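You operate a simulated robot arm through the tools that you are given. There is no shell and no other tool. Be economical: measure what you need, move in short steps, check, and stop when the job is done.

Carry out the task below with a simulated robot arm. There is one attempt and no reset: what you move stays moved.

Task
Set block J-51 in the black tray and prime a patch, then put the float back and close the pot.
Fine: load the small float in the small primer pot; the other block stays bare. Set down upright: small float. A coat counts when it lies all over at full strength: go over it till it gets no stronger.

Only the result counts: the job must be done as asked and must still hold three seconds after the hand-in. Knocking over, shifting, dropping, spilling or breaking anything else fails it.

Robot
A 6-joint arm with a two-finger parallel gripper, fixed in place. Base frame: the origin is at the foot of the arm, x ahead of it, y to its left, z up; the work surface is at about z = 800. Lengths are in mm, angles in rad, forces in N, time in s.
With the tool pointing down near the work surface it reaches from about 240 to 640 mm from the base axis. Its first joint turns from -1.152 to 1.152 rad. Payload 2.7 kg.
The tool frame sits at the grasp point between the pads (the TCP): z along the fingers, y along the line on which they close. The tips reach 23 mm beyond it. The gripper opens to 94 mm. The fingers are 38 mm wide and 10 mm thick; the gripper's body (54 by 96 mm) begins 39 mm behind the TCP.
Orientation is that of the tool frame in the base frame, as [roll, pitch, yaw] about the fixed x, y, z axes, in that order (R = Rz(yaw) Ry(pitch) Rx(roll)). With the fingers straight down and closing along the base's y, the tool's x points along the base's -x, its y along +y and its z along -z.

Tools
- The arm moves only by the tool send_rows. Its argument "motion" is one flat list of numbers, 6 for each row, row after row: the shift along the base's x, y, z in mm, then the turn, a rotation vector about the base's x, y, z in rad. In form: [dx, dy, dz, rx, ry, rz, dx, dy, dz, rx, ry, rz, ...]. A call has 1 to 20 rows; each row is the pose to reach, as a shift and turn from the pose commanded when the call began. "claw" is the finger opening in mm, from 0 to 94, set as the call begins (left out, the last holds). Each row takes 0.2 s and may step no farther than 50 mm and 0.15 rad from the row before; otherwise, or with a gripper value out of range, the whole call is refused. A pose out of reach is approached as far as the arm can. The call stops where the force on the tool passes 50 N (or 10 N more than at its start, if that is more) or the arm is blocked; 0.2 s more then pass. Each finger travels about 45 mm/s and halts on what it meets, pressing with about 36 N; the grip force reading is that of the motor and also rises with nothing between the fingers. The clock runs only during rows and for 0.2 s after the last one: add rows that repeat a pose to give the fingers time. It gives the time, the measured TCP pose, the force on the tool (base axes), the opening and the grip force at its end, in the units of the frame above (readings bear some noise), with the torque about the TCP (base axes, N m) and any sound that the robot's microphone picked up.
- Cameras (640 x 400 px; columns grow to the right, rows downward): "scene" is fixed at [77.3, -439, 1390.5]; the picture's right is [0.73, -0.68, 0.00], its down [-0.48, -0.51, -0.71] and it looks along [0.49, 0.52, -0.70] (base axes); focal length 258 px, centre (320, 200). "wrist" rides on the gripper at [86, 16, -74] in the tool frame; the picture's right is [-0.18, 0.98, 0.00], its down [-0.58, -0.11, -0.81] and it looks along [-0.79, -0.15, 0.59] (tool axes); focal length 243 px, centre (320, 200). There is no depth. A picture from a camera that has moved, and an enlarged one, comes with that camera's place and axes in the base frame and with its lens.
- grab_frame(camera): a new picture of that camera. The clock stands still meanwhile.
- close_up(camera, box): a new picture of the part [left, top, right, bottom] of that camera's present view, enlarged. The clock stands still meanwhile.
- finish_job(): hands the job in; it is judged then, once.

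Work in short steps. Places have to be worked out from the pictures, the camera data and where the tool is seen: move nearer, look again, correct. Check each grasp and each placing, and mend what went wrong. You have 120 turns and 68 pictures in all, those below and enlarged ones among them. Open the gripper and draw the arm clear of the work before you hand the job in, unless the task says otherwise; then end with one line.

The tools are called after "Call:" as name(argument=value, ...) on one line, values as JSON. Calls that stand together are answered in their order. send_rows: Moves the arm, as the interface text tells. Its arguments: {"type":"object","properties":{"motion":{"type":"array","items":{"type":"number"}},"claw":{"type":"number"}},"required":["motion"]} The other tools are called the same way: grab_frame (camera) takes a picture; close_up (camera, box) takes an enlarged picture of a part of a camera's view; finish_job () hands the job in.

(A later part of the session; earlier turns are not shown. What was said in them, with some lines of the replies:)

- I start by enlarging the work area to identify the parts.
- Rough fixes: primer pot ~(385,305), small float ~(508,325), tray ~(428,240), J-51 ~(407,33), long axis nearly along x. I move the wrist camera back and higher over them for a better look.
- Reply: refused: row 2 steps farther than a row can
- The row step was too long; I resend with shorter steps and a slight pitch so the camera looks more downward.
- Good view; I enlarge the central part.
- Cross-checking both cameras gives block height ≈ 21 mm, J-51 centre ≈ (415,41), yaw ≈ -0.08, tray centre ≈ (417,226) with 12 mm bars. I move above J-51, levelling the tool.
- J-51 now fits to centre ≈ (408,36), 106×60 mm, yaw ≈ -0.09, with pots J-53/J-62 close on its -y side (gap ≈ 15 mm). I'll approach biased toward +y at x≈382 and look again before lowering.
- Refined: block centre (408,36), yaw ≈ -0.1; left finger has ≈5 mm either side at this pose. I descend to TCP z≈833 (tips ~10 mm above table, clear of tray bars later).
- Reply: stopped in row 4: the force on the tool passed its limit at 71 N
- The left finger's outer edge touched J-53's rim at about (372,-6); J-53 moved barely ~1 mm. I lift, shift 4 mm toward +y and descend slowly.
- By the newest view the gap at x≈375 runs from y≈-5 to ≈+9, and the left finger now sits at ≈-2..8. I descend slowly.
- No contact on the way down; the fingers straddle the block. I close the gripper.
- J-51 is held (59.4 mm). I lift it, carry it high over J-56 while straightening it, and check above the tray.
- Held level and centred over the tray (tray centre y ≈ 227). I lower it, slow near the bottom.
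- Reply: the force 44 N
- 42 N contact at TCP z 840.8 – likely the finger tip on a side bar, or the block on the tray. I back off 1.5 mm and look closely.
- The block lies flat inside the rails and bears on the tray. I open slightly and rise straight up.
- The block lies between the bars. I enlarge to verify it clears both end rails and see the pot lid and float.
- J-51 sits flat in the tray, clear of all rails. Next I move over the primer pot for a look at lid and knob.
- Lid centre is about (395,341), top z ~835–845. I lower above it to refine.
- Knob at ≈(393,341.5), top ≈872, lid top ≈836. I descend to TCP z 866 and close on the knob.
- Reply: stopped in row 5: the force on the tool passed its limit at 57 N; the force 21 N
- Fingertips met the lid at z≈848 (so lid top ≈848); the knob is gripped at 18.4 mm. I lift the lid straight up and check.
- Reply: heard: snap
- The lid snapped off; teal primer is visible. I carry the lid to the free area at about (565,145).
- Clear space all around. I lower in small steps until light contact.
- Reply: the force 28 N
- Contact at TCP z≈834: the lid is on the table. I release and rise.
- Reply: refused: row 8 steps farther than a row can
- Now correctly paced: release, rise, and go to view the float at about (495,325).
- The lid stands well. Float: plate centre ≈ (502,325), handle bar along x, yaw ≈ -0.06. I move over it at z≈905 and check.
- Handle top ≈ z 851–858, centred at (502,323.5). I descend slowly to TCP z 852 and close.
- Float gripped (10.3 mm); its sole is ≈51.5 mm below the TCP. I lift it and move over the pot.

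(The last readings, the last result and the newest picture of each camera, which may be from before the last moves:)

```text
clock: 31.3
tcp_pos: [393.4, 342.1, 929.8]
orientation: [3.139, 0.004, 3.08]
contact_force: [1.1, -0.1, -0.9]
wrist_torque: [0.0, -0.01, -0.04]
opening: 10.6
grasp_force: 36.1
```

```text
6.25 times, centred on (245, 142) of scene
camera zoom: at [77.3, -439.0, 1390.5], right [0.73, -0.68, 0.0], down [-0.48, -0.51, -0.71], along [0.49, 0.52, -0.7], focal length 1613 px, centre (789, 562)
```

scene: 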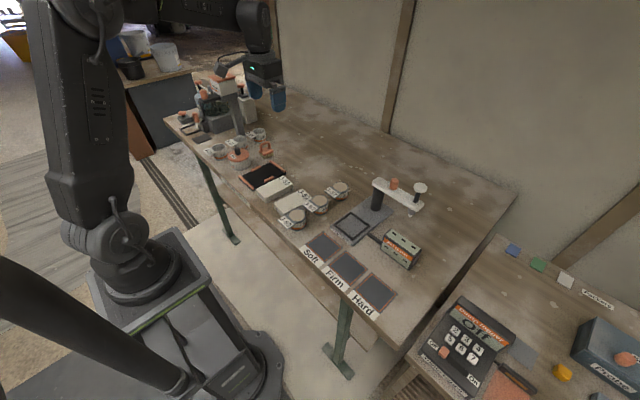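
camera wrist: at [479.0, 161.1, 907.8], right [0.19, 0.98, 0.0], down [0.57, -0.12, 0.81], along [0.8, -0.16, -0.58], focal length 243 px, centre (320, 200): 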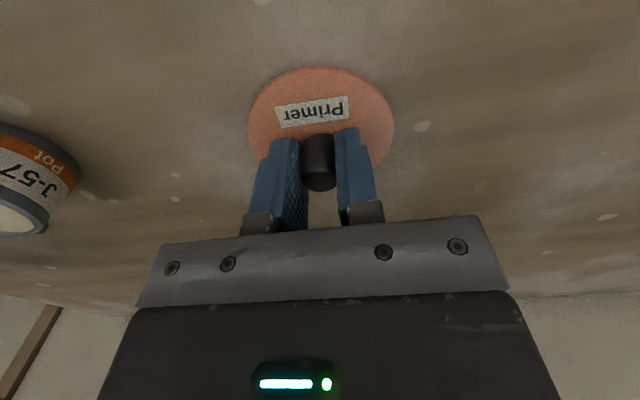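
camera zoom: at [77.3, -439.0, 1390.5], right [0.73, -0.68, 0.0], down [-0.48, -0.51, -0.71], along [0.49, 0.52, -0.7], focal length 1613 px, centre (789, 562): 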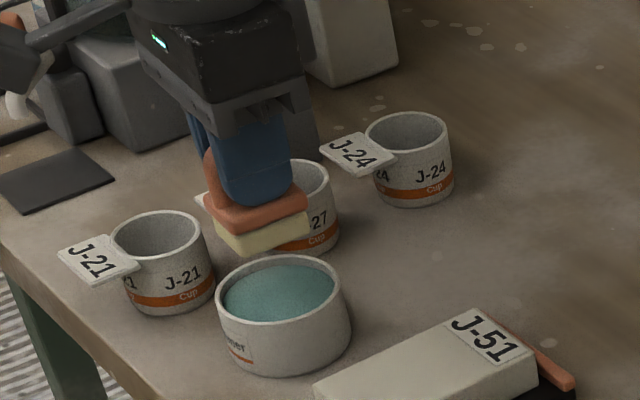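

Pot centre estimates: x 385–397, y ≈343. I lower the float to just above the rim (sole ≈ 850) at x≈390 and compare in both views.

Call:
send_rows(motion=[-3, 1, -12, 0, 0, 0, -3, 1, -26, 0, 0, 0, -3, 1, -26, 0, 0, 0])

Call:
close_up(camera="wrist", box=[200, 20, 440, 200])

Call:
close_up(camera="scene", box=[225, 130, 275, 170])

```text
clock: 32.1
tcp_pos: [389.9, 343.6, 902.9]
orientation: [3.141, 0.002, 3.081]
contact_force: [0.2, -0.4, -0.6]
wrist_torque: [0.0, -0.01, 0.03]
opening: 10.4
grasp_force: 35.8
```

```text
2.22 times, centred on (320, 110) of wrist
camera zoom: at [304.1, 364.4, 977.0], right [0.24, 0.97, 0.0], down [0.57, -0.14, 0.81], along [0.78, -0.2, -0.59], focal length 539 px, centre (320, 400)
```

zoom: 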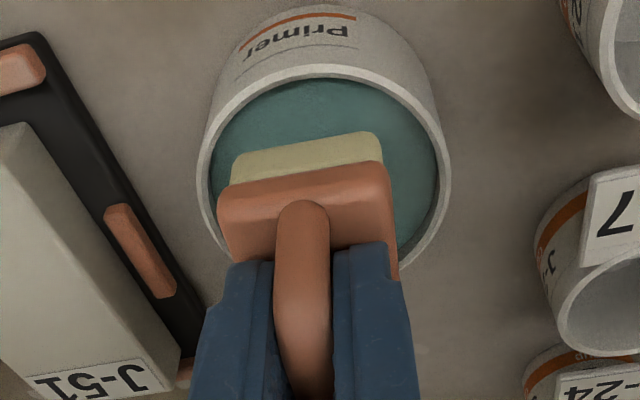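

```text
10.00 times, centred on (250, 150) of scene
camera zoom: at [77.3, -438.9, 1390.5], right [0.73, -0.68, 0.0], down [-0.48, -0.51, -0.71], along [0.49, 0.52, -0.7], focal length 2581 px, centre (1020, 700)
```

zoom: 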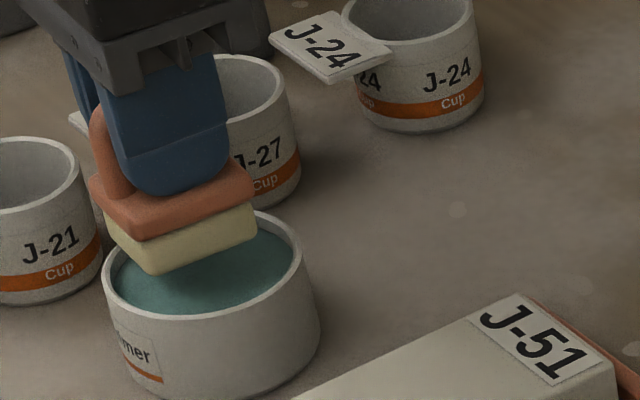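

Accounting for perspective, pot centre ≈ (392,344.5), so the sponge has ≈5 mm margin all round. I dip gently to sole z≈831 and watch the force.

Call:
send_rows(motion=[1, 1, -5, 0, 0, 0, 1, 1, -10, 0, 0, 0, 1, 1, -14, 0, 0, 0, 1, 1, -17, 0, 0, 0, 1, 1, -20, 0, 0, 0, 1, 1, -20, 0, 0, 0, 1, 1, -20, 0, 0, 0])

Call:
close_up(camera="scene", box=[225, 130, 275, 170])

```text
clock: 33.3
tcp_pos: [391.2, 347.9, 890.8]
orientation: [3.136, 0.009, 3.081]
contact_force: [0.7, 0.6, 5.0]
wrist_torque: [0.12, 0.07, 0.0]
opening: 10.6
grasp_force: 36.6
stopped in row 6: the force on the tool passed its limit at 56 N (the readings are from after the stop); the commanded pose is now the measured one
```

```text
10.00 times, centred on (250, 150) of scene
camera zoom: at [77.3, -439.0, 1390.5], right [0.73, -0.68, 0.0], down [-0.48, -0.51, -0.71], along [0.49, 0.52, -0.7], focal length 2581 px, centre (1020, 700)
```

zoom: 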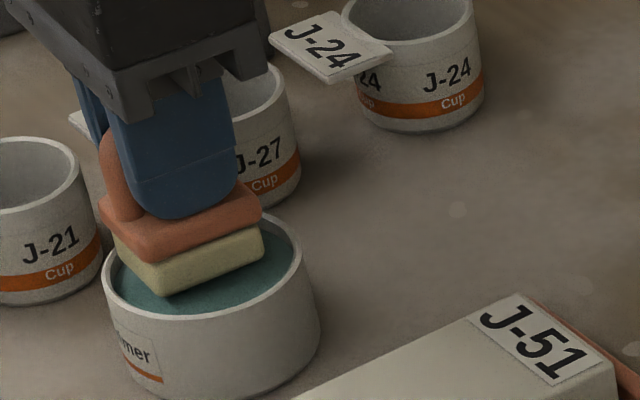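

The force came from the (-x,+y) sponge corner catching the rim: I'm a few mm too far +y. The pot didn't move. I raise, shift (+2,-5) and try again with small steps.

Call:
send_rows(motion=[0, 0, 8, 0, 0, 0, 2, -5, 10, 0, 0, 0, 2, -5, 10, 0, 0, 0])

Call:
close_up(camera="wrist", box=[220, 20, 420, 170])

```text
clock: 34.1
tcp_pos: [393.3, 342.6, 899.6]
orientation: [3.138, 0.007, 3.08]
contact_force: [0.5, -0.5, -0.5]
wrist_torque: [0.02, 0.05, 0.02]
opening: 10.4
grasp_force: 35.9
```

```text
2.67 times, centred on (320, 95) of wrist
camera zoom: at [308.2, 362.1, 973.1], right [0.24, 0.97, 0.0], down [0.57, -0.15, 0.81], along [0.79, -0.19, -0.59], focal length 647 px, centre (320, 480)
```

zoom: 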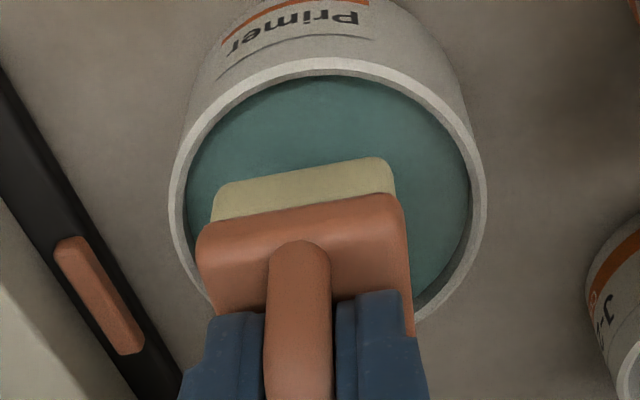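

Recomputed from this close view, the pot centre is ≈(391.5,346), so the earlier contact at sole ≈839 was probably the primer surface itself. I re-centre and lower in 1 mm steps, watching force.

Call:
send_rows(motion=[-3, 2.5, 0, 0, 0, 0, -3, 2.5, -4, 0, 0, 0, -3, 2.5, -6, 0, 0, 0, -3, 2.5, -7, 0, 0, 0, -3, 2.5, -8, 0, 0, 0, -3, 2.5, -9, 0, 0, 0, -3, 2.5, -9.5, 0, 0, 0])

```text
clock: 35.7
tcp_pos: [391.8, 345.3, 891.0]
orientation: [3.136, 0.007, 3.082]
contact_force: [0.8, 0.5, -1.3]
wrist_torque: [-0.02, 0.0, -0.01]
opening: 10.3
grasp_force: 36.1
```

No contact yet at 891. Continue down 4 mm slowly.

Call:
send_rows(motion=[0, 0, -1, 0, 0, 0, 0, 0, -1.5, 0, 0, 0, 0, 0, -2, 0, 0, 0, 0, 0, -2.5, 0, 0, 0, 0, 0, -3, 0, 0, 0, 0, 0, -3.5, 0, 0, 0, 0, 0, -4, 0, 0, 0])

Call:
close_up(camera="scene", box=[225, 130, 275, 170])

```text
clock: 37.3
tcp_pos: [389.0, 344.9, 886.4]
orientation: [3.139, 0.005, 3.082]
contact_force: [1.1, -1.0, 0.1]
wrist_torque: [-0.01, -0.04, -0.02]
opening: 10.3
grasp_force: 35.7
```

```text
10.00 times, centred on (250, 150) of scene
camera zoom: at [77.3, -439.0, 1390.5], right [0.73, -0.68, 0.0], down [-0.48, -0.51, -0.71], along [0.49, 0.52, -0.7], focal length 2581 px, centre (1020, 700)
```

zoom: 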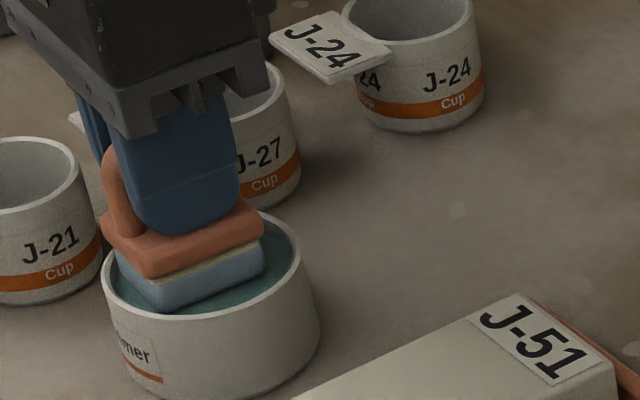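

The sponge has taken up primer (bluish). I hold a moment, then raise it just above the rim and let it drain.

Call:
send_rows(motion=[0, 0, -1.5, 0, 0, 0, 0, 0, -1.5, 0, 0, 0, 0, 0, -1.5, 0, 0, 0, 0, 0, 3, 0, 0, 0, 0, 0, 8, 0, 0, 0, 0, 0, 14, 0, 0, 0, 0, 0, 20, 0, 0, 0, 0, 0, 20, 0, 0, 0, 0, 0, 20, 0, 0, 0, 0, 0, 20, 0, 0, 0, 0, 0, 20, 0, 0, 0])

Call:
close_up(camera="scene", box=[225, 120, 285, 170])

```text
clock: 39.7
tcp_pos: [390.6, 345.0, 905.2]
orientation: [3.138, 0.008, 3.081]
contact_force: [-0.3, -0.6, -0.3]
wrist_torque: [-0.01, -0.03, 0.02]
opening: 10.4
grasp_force: 35.9
```

```text
8.00 times, centred on (255, 145) of scene
camera zoom: at [77.3, -438.9, 1390.5], right [0.73, -0.68, 0.0], down [-0.48, -0.51, -0.71], along [0.49, 0.52, -0.7], focal length 2065 px, centre (840, 640)
```

zoom: 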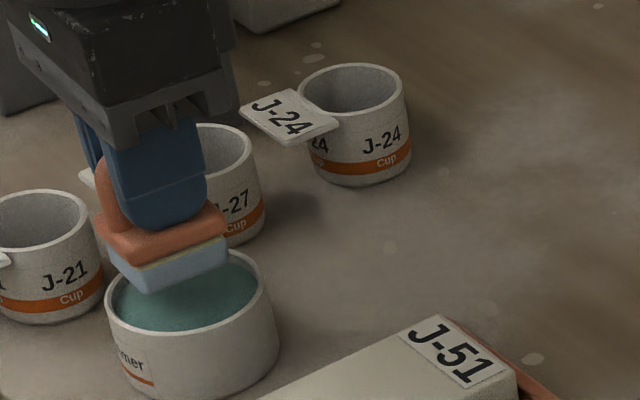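

Sponge loaded without dripping. I carry it over J-51's plain area (x≈390, y≈227) and stop a bit above the surface.

Call:
send_rows(motion=[0, 0, 25, 0, 0, 0, 0, -40, 30, 0, 0, 0, 0, -80, 30, 0, 0, 0, 0, -118, 30, 0, 0, 0.03, 0, -118, 5, 0, 0, 0.05, 0, -118, -10, 0, 0, 0.05, 0, -118, -10, 0, 0, 0.05])

Call:
close_up(camera="wrist", box=[200, 0, 440, 180])

```text
clock: 41.3
tcp_pos: [391.4, 225.0, 898.3]
orientation: [3.138, 0.007, 3.132]
contact_force: [0.4, -1.1, -0.7]
wrist_torque: [-0.01, 0.02, 0.01]
opening: 10.4
grasp_force: 35.9
```

```text
2.22 times, centred on (320, 90) of wrist
camera zoom: at [304.6, 240.3, 971.7], right [0.19, 0.98, 0.0], down [0.57, -0.12, 0.81], along [0.8, -0.15, -0.59], focal length 539 px, centre (320, 444)
```

zoom: 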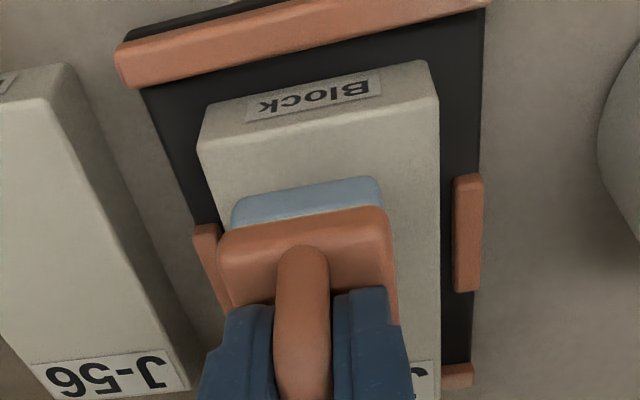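

Sponge y ≈205–243, block top spans x ≈364–474, y ≈198–258. I lower to light contact.

Call:
send_rows(motion=[0, 0, -8, 0, 0, 0, 0, 0, -12, 0, 0, 0, 0, 0, -13.5, 0, 0, 0, 0, 0, -14.5, 0, 0, 0, 0, 0, -15.5, 0, 0, 0])

```text
clock: 42.5
tcp_pos: [393.2, 227.5, 884.7]
orientation: [3.135, 0.012, 3.134]
contact_force: [-0.3, -1.0, 7.2]
wrist_torque: [-0.08, 0.17, -0.01]
opening: 10.5
grasp_force: 36.0
stopped in row 5: the force on the tool passed its limit at 52 N (the readings are from after the stop); the commanded pose is now the measured one
```

Contact at TCP z≈884.7 with 7 N left. I stroke lightly along x and then lift to see the mark.

Call:
send_rows(motion=[5, 0, 0, 0, 0, 0, 10, 0, 0, 0, 0, 0, 5, 0, 0, 0, 0, 0, 0, 0, 0, 0, 0, 0, -4, 0, 0, 0, 0, 0, 0, 0, 0, 0, 0, 0])

Call:
send_rows(motion=[0, 0, 5, 0, 0, 0, 0, 0, 30, 0, 0, 0, -10, 40, 60, 0, 0, 0, -10, 75, 60, 0, 0, 0, -10, 75, 60, 0, 0, 0])

Call:
close_up(camera="scene", box=[240, 140, 300, 190])

```text
clock: 44.0
tcp_pos: [391.9, 227.3, 885.4]
orientation: [3.136, 0.008, 3.133]
contact_force: [-12.3, 3.3, 31.6]
wrist_torque: [0.01, 0.55, 0.0]
opening: 10.3
grasp_force: 35.9
```

```text
refused: row 3 steps farther than a row can; nothing moved
```

```text
8.00 times, centred on (270, 165) of scene
camera zoom: at [76.6, -439.1, 1390.5], right [0.73, -0.68, 0.0], down [-0.48, -0.51, -0.71], along [0.49, 0.52, -0.7], focal length 2065 px, centre (720, 480)
```

zoom: 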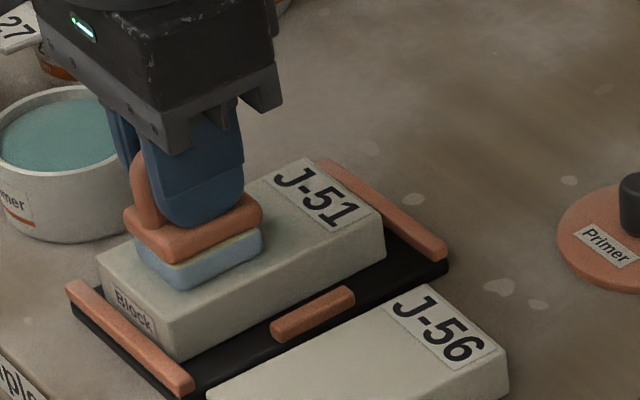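

Firm contact (32 N) and the block stayed put. I lift and move aside to see the mark.

Call:
send_rows(motion=[0, 0, 5, 0, 0, 0, 0, 0, 30, 0, 0, 0, -5, 30, 55, 0, 0, 0, -10, 70, 60, 0, 0, 0, -10, 100, 60, 0, 0, 0, -10, 100, 60, 0, 0, 0])

Call:
close_up(camera="scene", box=[240, 140, 300, 190])

```text
clock: 45.4
tcp_pos: [383.9, 328.4, 944.8]
orientation: [3.136, 0.01, 3.133]
contact_force: [-0.6, 0.1, -1.0]
wrist_torque: [-0.01, -0.01, 0.0]
opening: 10.5
grasp_force: 36.2
```

```text
8.00 times, centred on (270, 165) of scene
camera zoom: at [77.3, -438.9, 1390.5], right [0.73, -0.68, 0.0], down [-0.48, -0.51, -0.71], along [0.49, 0.52, -0.7], focal length 2065 px, centre (720, 480)
```

zoom: 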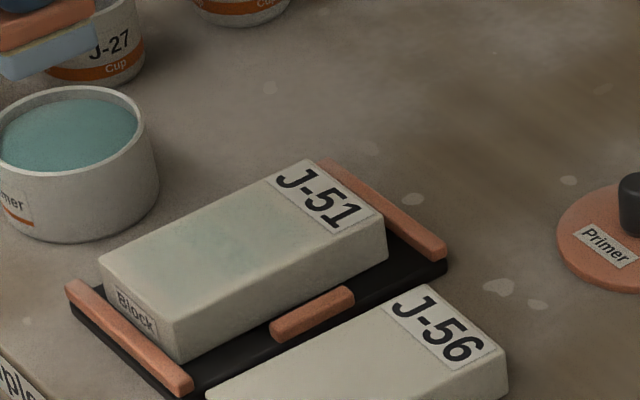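

A faint tint appeared: the coat builds up with passes. I correct the tiny tilt and return to lane A (y≈217) for repeated strokes.

Call:
send_rows(motion=[2, -40, 0, -0.005, 0.006, 0, 4, -80, 0, -0.005, 0.006, 0, 5, -110, 0, -0.005, 0.006, 0, 5, -110, -40, -0.005, 0.006, 0, 5, -110, -54, -0.005, 0.006, 0, 5, -110, -57, -0.005, 0.006, 0, 5, -110, -58, -0.005, 0.006, 0, 5, -110, -58.7, -0.005, 0.006, 0, 5, -110, -59.3, -0.005, 0.006, 0])

```text
clock: 47.4
tcp_pos: [388.2, 218.7, 886.3]
orientation: [-3.141, 0.005, 3.134]
contact_force: [-0.6, 0.5, 1.5]
wrist_torque: [0.01, -0.01, -0.03]
opening: 10.6
grasp_force: 35.6
```

Just about touching. I stroke the length of lane A and back with slight pressure.

Call:
send_rows(motion=[0, 0, -0.7, 0, 0, 0, 9, 0, -0.7, 0, 0, 0, 18, 0, -0.7, 0, 0, 0, 27, 0, -0.7, 0, 0, 0, 36, 0, -0.7, 0, 0, 0, 45, 0, -0.7, 0, 0, 0, 54, 0, -0.7, 0, 0, 0, 63, 0, -0.7, 0, 0, 0, 63, 0, -0.7, 0, 0, 0, 54, 0, -0.7, 0, 0, 0, 45, 0, -0.7, 0, 0, 0, 36, 0, -0.7, 0, 0, 0, 27, 0, -0.7, 0, 0, 0, 18, 0, -0.7, 0, 0, 0, 9, 0, -0.7, 0, 0, 0, 0, 0, -0.7, 0, 0, 0, -2, 0, -0.7, 0, 0, 0])

Call:
close_up(camera="scene", box=[240, 140, 300, 190])

```text
clock: 51.0
tcp_pos: [386.4, 217.8, 885.2]
orientation: [3.138, 0.007, 3.133]
contact_force: [8.4, 2.2, 18.8]
wrist_torque: [0.03, -0.41, 0.04]
opening: 10.6
grasp_force: 36.5
```

```text
8.00 times, centred on (270, 165) of scene
camera zoom: at [77.3, -439.0, 1390.5], right [0.73, -0.68, 0.0], down [-0.48, -0.51, -0.71], along [0.49, 0.52, -0.7], focal length 2065 px, centre (720, 480)
```

zoom: 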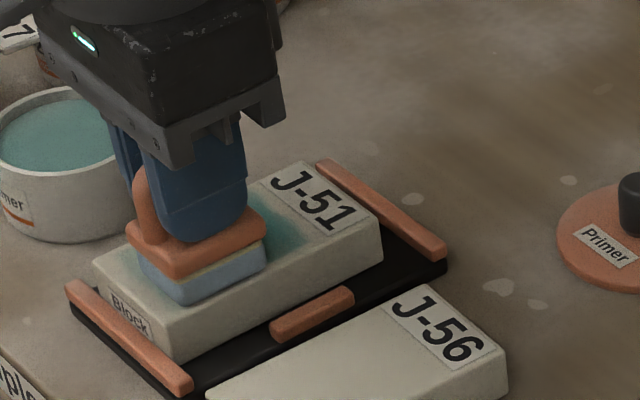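

The coat is building clearly. I lift and inspect coverage from above with the wrist camera and the scene camera.

Call:
send_rows(motion=[0, 0, 10, 0, 0, 0, -10, 0, 40, 0, 0, 0, -30, 0, 70, 0, 0, 0, -60, 0, 90, 0, 0, 0, -90, 0, 110, 0, 0, 0, -90, 0, 110, 0, 0, 0])

Call:
close_up(camera="wrist", box=[240, 20, 440, 200])

Call:
close_up(camera="scene", box=[240, 140, 300, 190])

```text
clock: 52.4
tcp_pos: [296.0, 218.8, 995.0]
orientation: [3.141, 0.004, 3.133]
contact_force: [-0.7, 0.4, -0.6]
wrist_torque: [0.01, 0.0, -0.03]
opening: 10.3
grasp_force: 35.8
```

```text
2.22 times, centred on (340, 110) of wrist
camera zoom: at [209.6, 234.7, 1068.7], right [0.19, 0.98, 0.0], down [0.58, -0.11, 0.81], along [0.79, -0.16, -0.59], focal length 539 px, centre (276, 400)
```

zoom: 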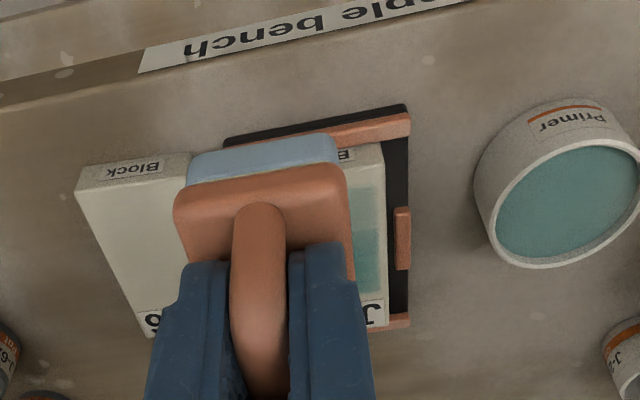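

```text
8.00 times, centred on (270, 165) of scene
camera zoom: at [77.3, -439.0, 1390.5], right [0.73, -0.68, 0.0], down [-0.48, -0.51, -0.71], along [0.49, 0.52, -0.7], focal length 2065 px, centre (720, 480)
```

zoom: 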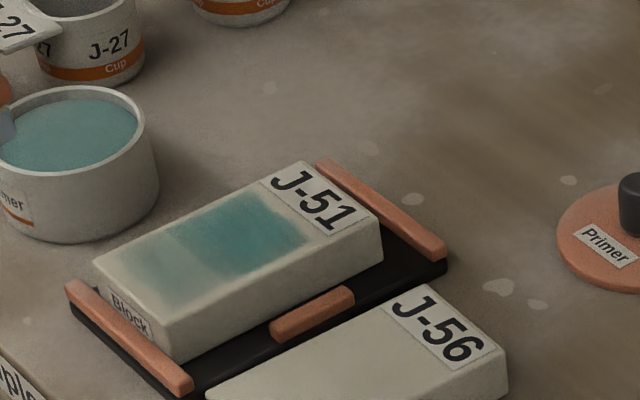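

The coat is strong in the middle, weaker toward the near end and absent near the long edges. I return for passes shifted to the -y side (y≈207).

Call:
send_rows(motion=[30, -5, -20, 0, 0, 0, 60, -10, -50, 0, 0, 0, 80, -10, -85, 0, 0, 0, 86, -10, -105, 0, 0, 0, 88, -10, -109, 0, 0, 0, 88, -10, -110, 0, 0, 0, 97, -10, -110, 0, 0, 0, 106, -10, -110, 0, 0, 0, 115, -10, -110, 0, 0, 0, 124, -10, -110, 0, 0, 0, 133, -10, -110, 0, 0, 0, 142, -10, -110, 0, 0, 0, 147, -10, -110, 0, 0, 0, 138, -10, -110, 0, 0, 0, 129, -10, -110, 0, 0, 0, 120, -10, -110, 0, 0, 0, 111, -10, -110, 0, 0, 0, 102, -10, -110, 0, 0, 0, 93, -10, -110, 0, 0, 0, 84, -10, -110, 0, 0, 0])

Call:
send_rows(motion=[0, 3, 0, 0, 0, 0, 8, 3, 0, 0, 0, 0, 16, 3, 0, 0, 0, 0, 24, 3, 0, 0, 0, 0, 32, 3, 0, 0, 0, 0, 40, 3, 0, 0, 0, 0, 48, 3, 0, 0, 0, 0, 56, 3, 0, 0, 0, 0, 62, 3, 0, 0, 0, 0, 62, 18, 0, 0, 0, 0, 54, 20, 0, 0, 0, 0, 46, 20, 0, 0, 0, 0, 38, 20, 0, 0, 0, 0, 30, 20, 0, 0, 0, 0, 22, 20, 0, 0, 0, 0, 14, 20, 0, 0, 0, 0, 6, 20, 0, 0, 0, 0, 0, 20, 0, 0, 0, 0])

```text
clock: 56.5
tcp_pos: [378.7, 206.8, 885.5]
orientation: [3.139, 0.006, 3.132]
contact_force: [7.1, 0.2, 12.8]
wrist_torque: [0.02, -0.29, -0.03]
opening: 10.2
grasp_force: 35.8
```

```text
clock: 60.4
tcp_pos: [379.9, 227.8, 884.9]
orientation: [3.141, 0.007, 3.132]
contact_force: [7.3, 0.1, 18.8]
wrist_torque: [-0.03, -0.39, 0.04]
opening: 10.4
grasp_force: 36.4
```

Steady 13–19 N throughout. I do another out-and-back at y≈227, then lift to inspect.

Call:
send_rows(motion=[10, 0, 0, 0, 0, 0, 20, 0, 0, 0, 0, 0, 30, 0, 0, 0, 0, 0, 40, 0, 0, 0, 0, 0, 50, 0, 0, 0, 0, 0, 60, 0, 0, 0, 0, 0, 50, -9, 0, 0, 0, 0, 40, -9, 0, 0, 0, 0, 30, -9, 0, 0, 0, 0, 20, -9, 0, 0, 0, 0, 10, -9, 0, 0, 0, 0, 0, -9, 0, 0, 0, 0, 0, -9, 10, 0, 0, 0, -10, -9, 40, 0, 0, 0, -30, -9, 70, 0, 0, 0, -60, -9, 90, 0, 0, 0, -80, -9, 110, 0, 0, 0])

Call:
close_up(camera="scene", box=[245, 145, 295, 185])

```text
clock: 64.0
tcp_pos: [298.2, 218.6, 994.7]
orientation: [3.141, 0.004, 3.134]
contact_force: [0.5, 0.4, -0.4]
wrist_torque: [-0.04, -0.05, -0.01]
opening: 10.2
grasp_force: 36.3
```

```text
10.00 times, centred on (270, 165) of scene
camera zoom: at [77.3, -439.0, 1390.5], right [0.73, -0.68, 0.0], down [-0.48, -0.51, -0.71], along [0.49, 0.52, -0.7], focal length 2581 px, centre (820, 550)
```

zoom: 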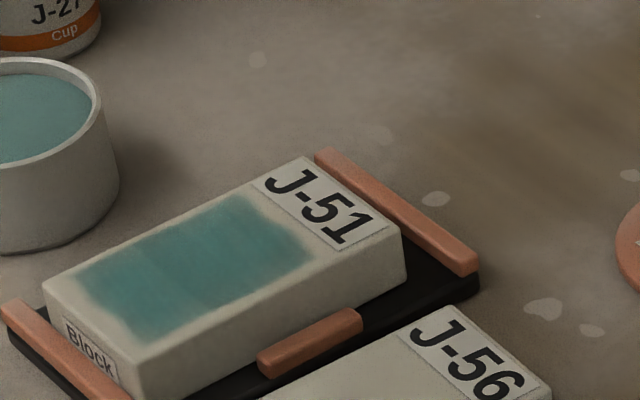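

The coat now fills a fixed rectangular patch (its bounds didn't widen with wider strokes). I go over it again to see whether it gets any stronger.

Call:
send_rows(motion=[25, -8, -20, 0, 0, 0, 55, -8, -50, 0, 0, 0, 75, -8, -85, 0, 0, 0, 80, -8, -105, 0, 0, 0, 82, -8, -109.3, 0, 0, 0, 82, -8, -110, 0, 0, 0, 92, -8, -110, 0, 0, 0, 102, -8, -110, 0, 0, 0, 112, -8, -110, 0, 0, 0, 122, -8, -110, 0, 0, 0, 132, -8, -110, 0, 0, 0, 142, -8, -110, 0, 0, 0, 142, 0, -110, 0, 0, 0, 132, 0, -110, 0, 0, 0, 122, 0, -110, 0, 0, 0, 112, 0, -110, 0, 0, 0, 102, 0, -110, 0, 0, 0, 92, 0, -110, 0, 0, 0, 82, 0, -110, 0, 0, 0, 78, 0, -110, 0, 0, 0])

Call:
send_rows(motion=[0, 8, 0, 0, 0, 0, 10, 8, 0, 0, 0, 0, 20, 8, 0, 0, 0, 0, 30, 8, 0, 0, 0, 0, 40, 8, 0, 0, 0, 0, 50, 8, 0, 0, 0, 0, 60, 8, 0, 0, 0, 0, 60, -6, 0, 0, 0, 0, 50, -6, 0, 0, 0, 0, 40, -6, 0, 0, 0, 0, 30, -6, 0, 0, 0, 0, 20, -6, 0, 0, 0, 0, 10, -6, 0, 0, 0, 0, 0, -6, 0, 0, 0, 0, 0, 0, 10, 0, 0, 0, -10, 0, 40, 0, 0, 0, -30, 0, 70, 0, 0, 0, -60, 0, 90, 0, 0, 0, -80, 0, 110, 0, 0, 0])

Call:
close_up(camera="scene", box=[245, 145, 295, 185])

```text
clock: 68.2
tcp_pos: [377.3, 219.0, 886.2]
orientation: [-3.141, 0.005, 3.133]
contact_force: [1.9, 0.0, 3.2]
wrist_torque: [0.03, -0.01, 0.02]
opening: 10.6
grasp_force: 36.4
```

```text
clock: 72.2
tcp_pos: [293.6, 218.3, 995.1]
orientation: [3.14, 0.005, 3.134]
contact_force: [0.2, -0.6, -1.6]
wrist_torque: [0.0, -0.05, 0.02]
opening: 10.3
grasp_force: 36.2
```

```text
10.00 times, centred on (270, 165) of scene
camera zoom: at [77.3, -439.0, 1390.5], right [0.73, -0.68, 0.0], down [-0.48, -0.51, -0.71], along [0.49, 0.52, -0.7], focal length 2581 px, centre (820, 550)
```

zoom: 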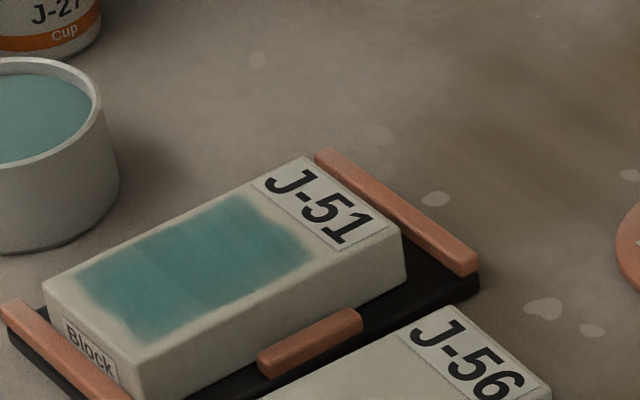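

It looks unchanged, but contact was light this time. I make one more firm set of passes (0.7 mm lower) to confirm it is saturated.

Call:
send_rows(motion=[25, -8, -20, 0, 0, 0, 55, -8, -50, 0, 0, 0, 75, -8, -85, 0, 0, 0, 80, -8, -105, 0, 0, 0, 84, -8, -110, 0, 0, 0, 84, -8, -110.7, 0, 0, 0, 94, -8, -110.7, 0, 0, 0, 104, -8, -110.7, 0, 0, 0, 114, -8, -110.7, 0, 0, 0, 124, -8, -110.7, 0, 0, 0, 134, -8, -110.7, 0, 0, 0, 142, -8, -110.7, 0, 0, 0, 142, 2, -110.7, 0, 0, 0, 132, 2, -110.7, 0, 0, 0, 122, 2, -110.7, 0, 0, 0, 112, 2, -110.7, 0, 0, 0, 102, 2, -110.7, 0, 0, 0, 92, 2, -110.7, 0, 0, 0, 84, 2, -110.7, 0, 0, 0])

Call:
send_rows(motion=[0, 8, 0, 0, 0, 0, 10, 8, 0, 0, 0, 0, 20, 8, 0, 0, 0, 0, 30, 8, 0, 0, 0, 0, 40, 8, 0, 0, 0, 0, 50, 8, 0, 0, 0, 0, 58, 8, 0, 0, 0, 0, 58, -4, 0, 0, 0, 0, 50, -4, 0, 0, 0, 0, 40, -4, 0, 0, 0, 0, 30, -4, 0, 0, 0, 0, 20, -4, 0, 0, 0, 0, 10, -4, 0, 0, 0, 0, 0, -4, 0, 0, 0, 0, 0, 0, 10, 0, 0, 0, -10, 0, 40, 0, 0, 0, -30, 0, 70, 0, 0, 0, -60, 0, 90, 0, 0, 0, -80, 0, 110, 0, 0, 0])

Call:
close_up(camera="scene", box=[245, 145, 295, 185])

Call:
close_up(camera="wrist", box=[240, 60, 440, 180])

```text
clock: 76.2
tcp_pos: [380.7, 222.0, 885.2]
orientation: [3.138, 0.008, 3.136]
contact_force: [8.3, -0.5, 21.8]
wrist_torque: [-0.04, -0.32, 0.02]
opening: 10.2
grasp_force: 36.0
```

```text
clock: 80.2
tcp_pos: [302.7, 219.3, 996.8]
orientation: [3.141, 0.005, 3.133]
contact_force: [0.2, -0.2, -1.0]
wrist_torque: [0.02, -0.02, -0.01]
opening: 10.3
grasp_force: 36.0
```

```text
10.00 times, centred on (270, 165) of scene
camera zoom: at [77.3, -439.0, 1390.5], right [0.73, -0.68, 0.0], down [-0.48, -0.51, -0.71], along [0.49, 0.52, -0.7], focal length 2581 px, centre (820, 550)
```

zoom: 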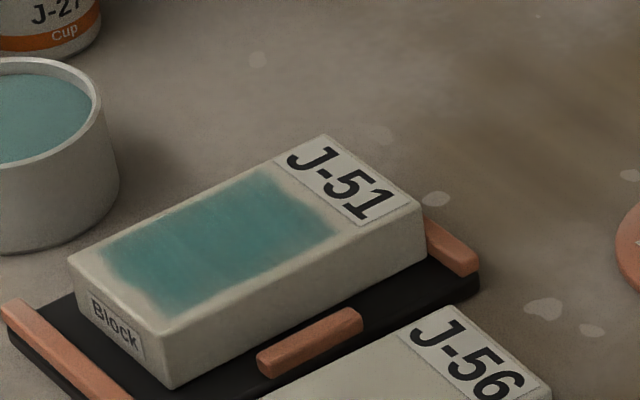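

```text
3.20 times, centred on (340, 120) of wrist
camera zoom: at [215.5, 234.7, 1070.6], right [0.19, 0.98, 0.0], down [0.58, -0.11, 0.81], along [0.79, -0.16, -0.59], focal length 776 px, centre (256, 456)
```

zoom: 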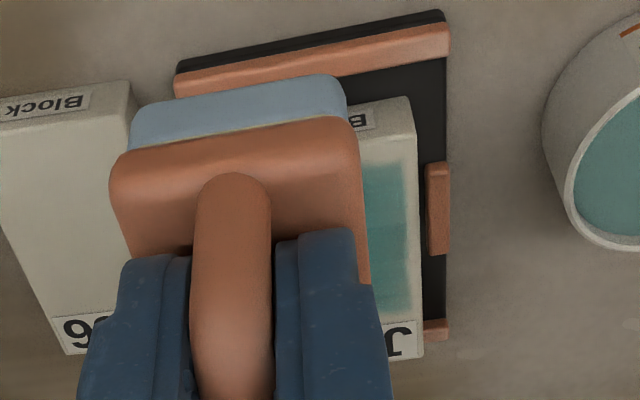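

The patch is now uniform and no stronger than before; the block was pushed ~1 cm within the tray but still lies inside the rails. I take the float back to its original spot above (501,326).

Call:
send_rows(motion=[40, 21, 0, 0, 0, -0.01, 80, 42, 0, 0, 0, -0.02, 120, 64, 0, 0, 0, -0.03, 160, 85, 0, 0, 0, -0.04, 199, 106, 0, 0, 0, -0.05, 199, 106, -40, 0, 0, -0.05, 199, 106, -80, 0, 0, -0.05, 199, 106, -110, 0, 0, -0.05, 199, 106, -130, 0, 0, -0.05, 199, 106, -130, 0, 0, -0.05])

Call:
close_up(camera="scene", box=[240, 120, 320, 190])

```text
clock: 82.3
tcp_pos: [497.7, 325.6, 861.7]
orientation: [-3.141, 0.006, 3.085]
contact_force: [1.2, -0.3, -0.2]
wrist_torque: [0.01, -0.02, 0.0]
opening: 10.3
grasp_force: 36.1
```

```text
5.71 times, centred on (280, 155) of scene
camera zoom: at [77.3, -438.9, 1390.5], right [0.73, -0.68, 0.0], down [-0.48, -0.51, -0.71], along [0.49, 0.52, -0.7], focal length 1475 px, centre (549, 457)
```

zoom: 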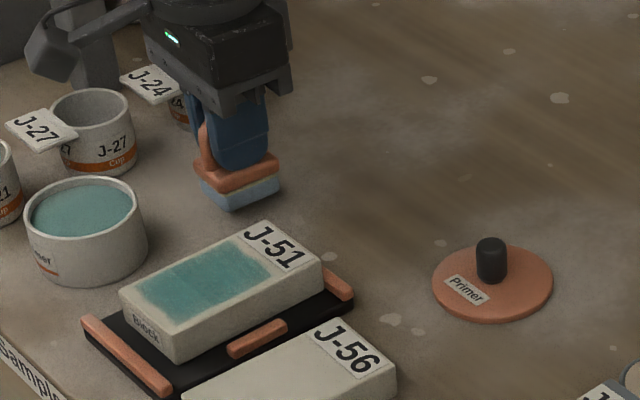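

Clear spot; I lower the float the last ~10 mm slowly.

Call:
send_rows(motion=[0, 0, -5, 0, 0, 0, 0, 0, -7, 0, 0, 0, 0, 0, -8, 0, 0, 0, 0, 0, -9, 0, 0, 0, 0, 0, -10, 0, 0, 0, 0, 0, -10.8, 0, 0, 0, 0, 0, -11.5, 0, 0, 0])

```text
clock: 84.0
tcp_pos: [500.6, 326.1, 852.0]
orientation: [3.142, 0.005, 3.083]
contact_force: [0.3, 0.5, -1.2]
wrist_torque: [-0.01, 0.02, -0.04]
opening: 10.2
grasp_force: 35.8
```

Call:
send_rows(motion=[0, 0, -0.7, 0, 0, 0, 0, 0, -1.2, 0, 0, 0, 0, 0, -1.7, 0, 0, 0])

```text
clock: 84.8
tcp_pos: [500.9, 324.5, 850.5]
orientation: [3.141, 0.006, 3.084]
contact_force: [-0.3, 0.3, 0.5]
wrist_torque: [0.01, 0.0, 0.01]
opening: 10.6
grasp_force: 36.4
```

No contact yet at 850.5; I continue in sub-millimetre steps.

Call:
send_rows(motion=[0, 0, -0.6, 0, 0, 0, 0, 0, -1.2, 0, 0, 0, 0, 0, -1.8, 0, 0, 0])

```text
clock: 85.5
tcp_pos: [500.3, 326.7, 850.8]
orientation: [3.139, 0.009, 3.083]
contact_force: [-2.8, -6.1, 18.4]
wrist_torque: [-0.23, 0.49, 0.11]
opening: 10.5
grasp_force: 35.7
```

The float is on the table (18 N). I release, rise and look.

Call:
send_rows(motion=[0, 0, 0.8, 0, 0, 0, 0, 0, 0.8, 0, 0, 0, 0, 0, 0.8, 0, 0, 0, 0, 0, 15, 0, 0, 0, 0, 0, 50, 0, 0, 0, -20, -25, 80, 0, 0, 0, -50, -60, 90, 0, 0, 0.02, -80, -90, 100, 0, 0, 0.04, -80, -90, 100, 0, 0, 0.05], claw=50)

Call:
grab_frame(camera="wrist")

Call:
close_up(camera="scene", box=[230, 120, 330, 200])

```text
clock: 87.5
tcp_pos: [420.7, 237.3, 948.9]
orientation: [3.14, 0.006, 3.132]
contact_force: [0.2, -1.0, -0.2]
wrist_torque: [0.0, -0.02, -0.01]
opening: 50.1
grasp_force: 0.2
```

```text
8 pictures are left
camera wrist: at [333.8, 253.6, 1021.9], right [0.19, 0.98, 0.0], down [0.58, -0.11, 0.81], along [0.79, -0.15, -0.59], focal length 243 px, centre (320, 200)
```

wrist: 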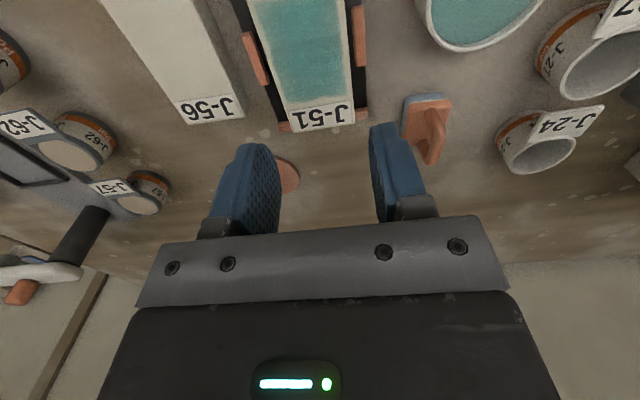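

```text
5.00 times, centred on (280, 160) of scene
camera zoom: at [77.3, -439.0, 1390.5], right [0.73, -0.68, 0.0], down [-0.48, -0.51, -0.71], along [0.49, 0.52, -0.7], focal length 1291 px, centre (520, 400)
```

zoom: 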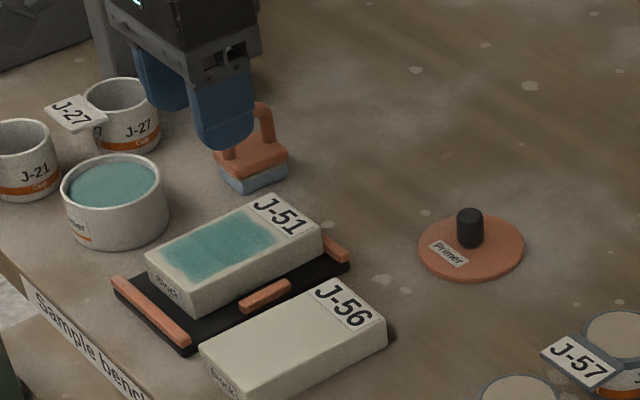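

Float stands upright, block in tray, all well. Now back to the lid at TCP (566.6,145.2).

Call:
send_rows(motion=[36, -23, 0, 0, 0, 0, 73, -46, 0, 0, 0, 0, 110, -69, 0, 0, 0, 0, 146, -91.5, 0, 0, 0, 0, 146, -91.5, -40, 0, 0, 0, 146, -91.5, -70, 0, 0, 0, 146, -91.5, -70, 0, 0, 0], claw=50)

Call:
close_up(camera="wrist", box=[200, 40, 440, 220])

```text
clock: 89.2
tcp_pos: [566.8, 145.8, 877.8]
orientation: [-3.141, 0.005, 3.131]
contact_force: [0.3, 0.2, -0.3]
wrist_torque: [0.01, 0.0, 0.01]
opening: 50.0
grasp_force: 0.1
```

```text
2.22 times, centred on (320, 130) of wrist
camera zoom: at [481.0, 161.0, 952.3], right [0.19, 0.98, 0.0], down [0.58, -0.11, 0.81], along [0.79, -0.15, -0.59], focal length 539 px, centre (320, 356)
```

zoom: 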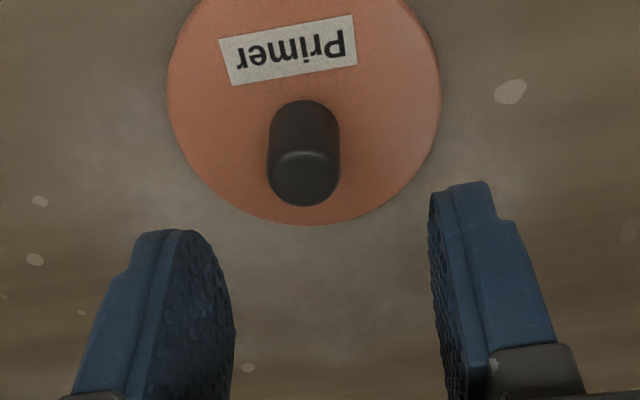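

Knob lies between the fingers (offset ≈ -9 mm in x as before). I descend and grip.

Call:
send_rows(motion=[0, -1.5, -20, 0, 0, 0, 0, -1.5, -34, 0, 0, 0, 0, -1.5, -38, 0, 0, 0, 0, -1.5, -41, 0, 0, 0, 0, -1.5, -42, 0, 0, 0], claw=50)

Call:
send_rows(motion=[0, 0, 0, 0, 0, 0, 0, 0, 0, 0, 0, 0, 0, 0, 0, 0, 0, 0, 0, 0, 0, 0, 0, 0], claw=10)

```text
clock: 90.3
tcp_pos: [566.2, 144.3, 836.1]
orientation: [-3.141, 0.005, 3.132]
contact_force: [0.2, -0.1, -0.2]
wrist_torque: [0.02, 0.03, -0.03]
opening: 49.7
grasp_force: 0.1
```

```text
clock: 91.3
tcp_pos: [566.2, 142.4, 837.1]
orientation: [3.14, 0.005, 3.134]
contact_force: [0.0, -0.5, 1.4]
wrist_torque: [-0.09, 0.06, -0.01]
opening: 18.4
grasp_force: 35.8
```

Lid gripped. I lift and carry it over the pot, stopping just above the rim.

Call:
send_rows(motion=[0, 0, 10, 0, 0, 0, 0, 0, 50, 0, 0, 0, 0, 0, 95, 0, 0, 0, -20, 20, 125, 0, 0, 0, -52, 57, 130, 0, 0, 0, -82, 92, 130, 0, 0, 0, -112, 127, 130, 0, 0, 0, -142, 163, 130, 0, 0, 0, -172.3, 199.8, 130, 0, 0, 0, -172.3, 199.8, 95, 0, 0, 0, -172.3, 199.8, 65, 0, 0, 0, -172.3, 199.8, 53, 0, 0, 0, -172.3, 199.8, 53, 0, 0, 0])

Call:
close_up(camera="scene", box=[215, 120, 275, 170])

Call:
close_up(camera="wrist", box=[200, 20, 440, 200])

```text
clock: 94.2
tcp_pos: [394.0, 343.4, 888.5]
orientation: [3.14, 0.005, 3.133]
contact_force: [0.6, -0.8, -0.7]
wrist_torque: [0.01, 0.0, 0.01]
opening: 18.3
grasp_force: 36.1
```

```text
8.00 times, centred on (245, 145) of scene
camera zoom: at [77.3, -438.9, 1390.5], right [0.73, -0.68, 0.0], down [-0.48, -0.51, -0.71], along [0.49, 0.52, -0.7], focal length 2065 px, centre (920, 640)
```

zoom: 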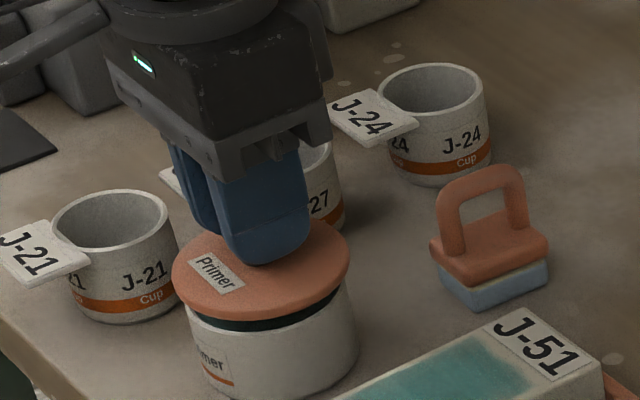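

```text
2.22 times, centred on (320, 110) of wrist
camera zoom: at [308.1, 359.5, 962.4], right [0.19, 0.98, 0.0], down [0.58, -0.11, 0.81], along [0.79, -0.15, -0.59], focal length 539 px, centre (320, 400)
```

zoom: 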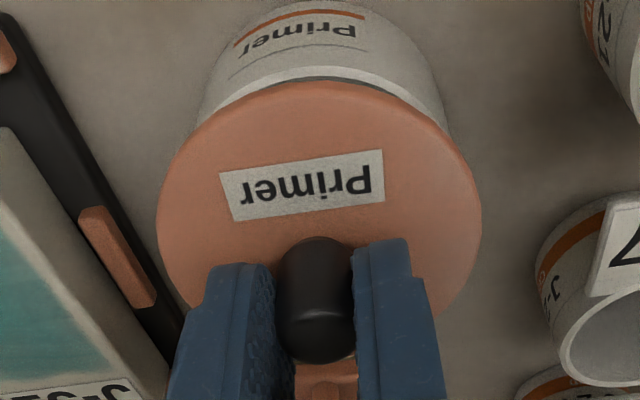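

Lid is aligned over the pot (within ~1 mm), about 14 mm above its seat. I lower it gently.

Call:
send_rows(motion=[0, 0, -4, 0, 0, 0, 0, 0, -8, 0, 0, 0, 0, 0, -10, 0, 0, 0, 0, 0, -11, 0, 0, 0, 0, 0, -12, 0, 0, 0, 0, 0, -13, 0, 0, 0, 0, 0, -14, 0, 0, 0, 0, 0, -15, 0, 0, 0])

```text
clock: 96.0
tcp_pos: [394.4, 345.1, 878.5]
orientation: [3.137, 0.009, 3.133]
contact_force: [-9.0, 0.3, 38.6]
wrist_torque: [-0.64, 0.56, -0.05]
opening: 17.2
grasp_force: 36.0
```

Contact at 878.5 without a snap; torque shows it bears on the -y side, so the lid sits slightly too far -y. I ease off, shift +1.5 mm in y and press again.

Call:
send_rows(motion=[0, 0, 5, 0, 0, 0, 0, 1.5, 5, 0, 0, 0, 0, 1.5, 3, 0, 0, 0, 0, 1.5, 2, 0, 0, 0, 0, 1.5, 1, 0, 0, 0, 0, 1.5, 0, 0, 0, 0, 0, 1.5, -1, 0, 0, 0])

```text
clock: 97.5
tcp_pos: [393.7, 344.8, 879.4]
orientation: [3.135, 0.011, 3.133]
contact_force: [-0.5, -12.7, 46.5]
wrist_torque: [-0.86, 0.34, 0.05]
opening: 16.6
grasp_force: 35.9
```

Still no snap at 46 N. I take a close look at how the lid sits.

Call:
close_up(camera="scene", box=[220, 130, 270, 170])

```text
10.00 times, centred on (245, 150) of scene
camera zoom: at [76.7, -439.7, 1390.3], right [0.73, -0.68, 0.0], down [-0.48, -0.51, -0.71], along [0.49, 0.52, -0.7], focal length 2581 px, centre (1070, 700)
```

zoom: 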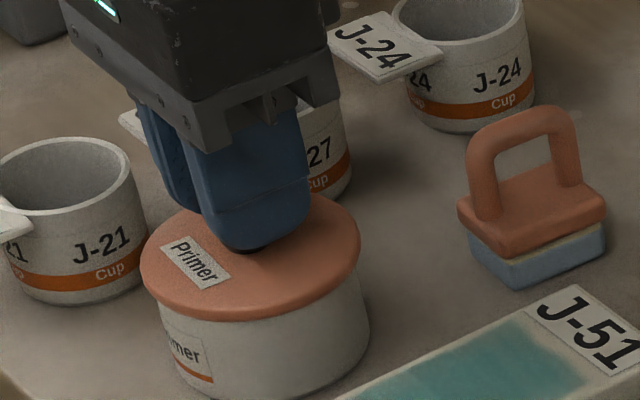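

The lid is level and only ~1–2 mm above its seat; my +y shift was unneeded (image shows it ~1 mm off). I ease up, undo the shift, set it down, then open slightly so the fingertips can press on the lid itself.

Call:
send_rows(motion=[0, 0, 3, 0, 0, 0, 0.5, -1.7, 4, 0, 0, 0, 0.5, -1.7, 4, 0, 0, 0, 0.5, -1.7, 2, 0, 0, 0, 0.5, -1.7, 1, 0, 0, 0, 0.5, -1.7, 0, 0, 0, 0])

Call:
send_rows(motion=[0, 0, 2, 0, 0, 0, 0, 0, 2, 0, 0, 0, 0, 0, 2, 0, 0, 0], claw=28)

```text
clock: 99.0
tcp_pos: [394.6, 345.5, 877.8]
orientation: [3.132, 0.011, 3.134]
contact_force: [-15.2, 4.3, 46.2]
wrist_torque: [-0.63, 0.78, -0.22]
opening: 17.0
grasp_force: 35.4
```

```text
clock: 99.8
tcp_pos: [393.4, 342.7, 875.6]
orientation: [3.141, 0.002, 3.133]
contact_force: [0.4, 0.3, 0.2]
wrist_torque: [-0.03, 0.02, 0.02]
opening: 28.0
grasp_force: 0.0
heard: snap
```

A snap was heard – the lid seems to have clicked in. I verify by pressing with the open fingertips: seated, contact should come at TCP ≈871–872.

Call:
send_rows(motion=[0, 0, -1.5, 0, 0, 0, 0, 0, -2.5, 0, 0, 0, 0, 0, -3.5, 0, 0, 0, 0, 0, -4.5, 0, 0, 0, 0, 0, -5.3, 0, 0, 0, 0, 0, -6, 0, 0, 0], claw=30)

Call:
close_up(camera="scene", box=[220, 130, 270, 170])

```text
clock: 101.2
tcp_pos: [393.7, 343.0, 870.2]
orientation: [3.139, 0.006, 3.133]
contact_force: [-3.7, 1.3, 8.3]
wrist_torque: [0.0, 0.19, 0.0]
opening: 30.2
grasp_force: 0.6
```

```text
10.00 times, centred on (245, 150) of scene
camera zoom: at [77.1, -439.0, 1390.5], right [0.73, -0.68, 0.0], down [-0.48, -0.51, -0.71], along [0.49, 0.52, -0.7], focal length 2581 px, centre (1070, 700)
```

zoom: 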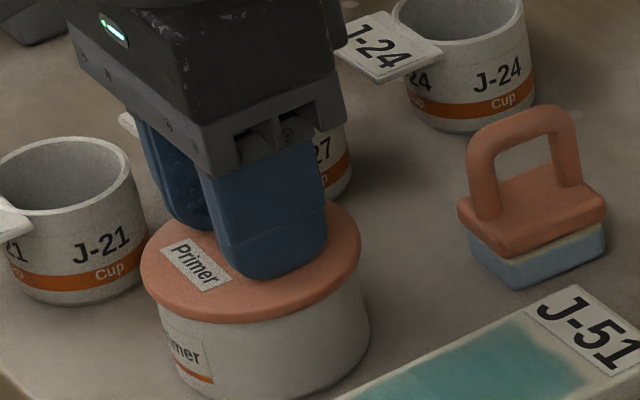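

Contact at ≈870.5, so the lid is down on its seat. I press a bit more to be sure, then open wide and withdraw upward.

Call:
send_rows(motion=[0, 0, -0.6, 0, 0, 0, 0, 0, -1.2, 0, 0, 0, 0, 0, -1.6, 0, 0, 0])

Call:
send_rows(motion=[0, 0, 3, 0, 0, 0, 0, 0, 10, 0, 0, 0, 0, 0, 40, 0, 0, 0, 0, 0, 80, 0, 0, 0, 0, 0, 120, 0, 0, 0, -30, -10, 150, 0, 0, 0, -60, -20, 180, 0, 0, 0, -60, -20, 210, 0, 0, 0, -60, -20, 210, 0, 0, 0], claw=45)

Call:
close_up(camera="scene", box=[210, 120, 330, 216])

```text
clock: 102.0
tcp_pos: [394.9, 343.5, 871.0]
orientation: [3.14, 0.006, 3.131]
contact_force: [-8.2, -4.5, 28.2]
wrist_torque: [-0.23, 0.44, 0.04]
opening: 30.0
grasp_force: 0.1
```

```text
clock: 104.0
tcp_pos: [333.0, 320.9, 1081.9]
orientation: [-3.142, 0.005, 3.133]
contact_force: [-0.9, -0.4, -0.1]
wrist_torque: [0.0, 0.02, -0.01]
opening: 44.8
grasp_force: 0.1
```

```text
4.17 times, centred on (270, 168) of scene
camera zoom: at [77.3, -439.0, 1390.5], right [0.73, -0.68, 0.0], down [-0.48, -0.51, -0.71], along [0.49, 0.52, -0.7], focal length 1076 px, centre (528, 333)
```

zoom: 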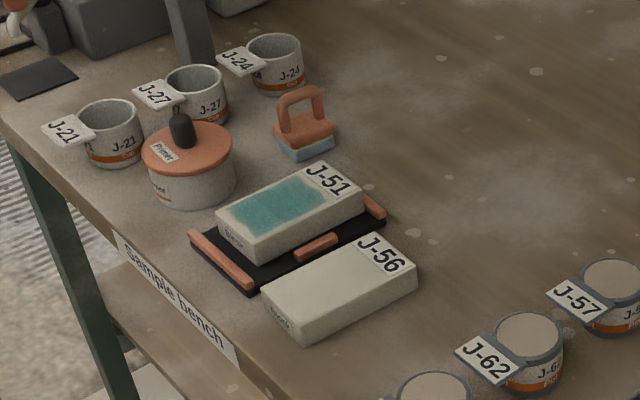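

The picture shows the pot closed, the float standing upright, J-51 primed in the tray, J-56 bare, and the arm clear. I hand in.

Call:
finish_job()

```text
The job is handed in.
```

The job is handed in: J-51 is in the black tray with an even primed patch, the small float is back upright on its spot, the primer pot's lid has snapped shut, and J-56 is still bare. Two slips on the way: a finger nudged pot J-53 by about 1 mm, and stroking slid J-51 about 1 cm inside the tray.
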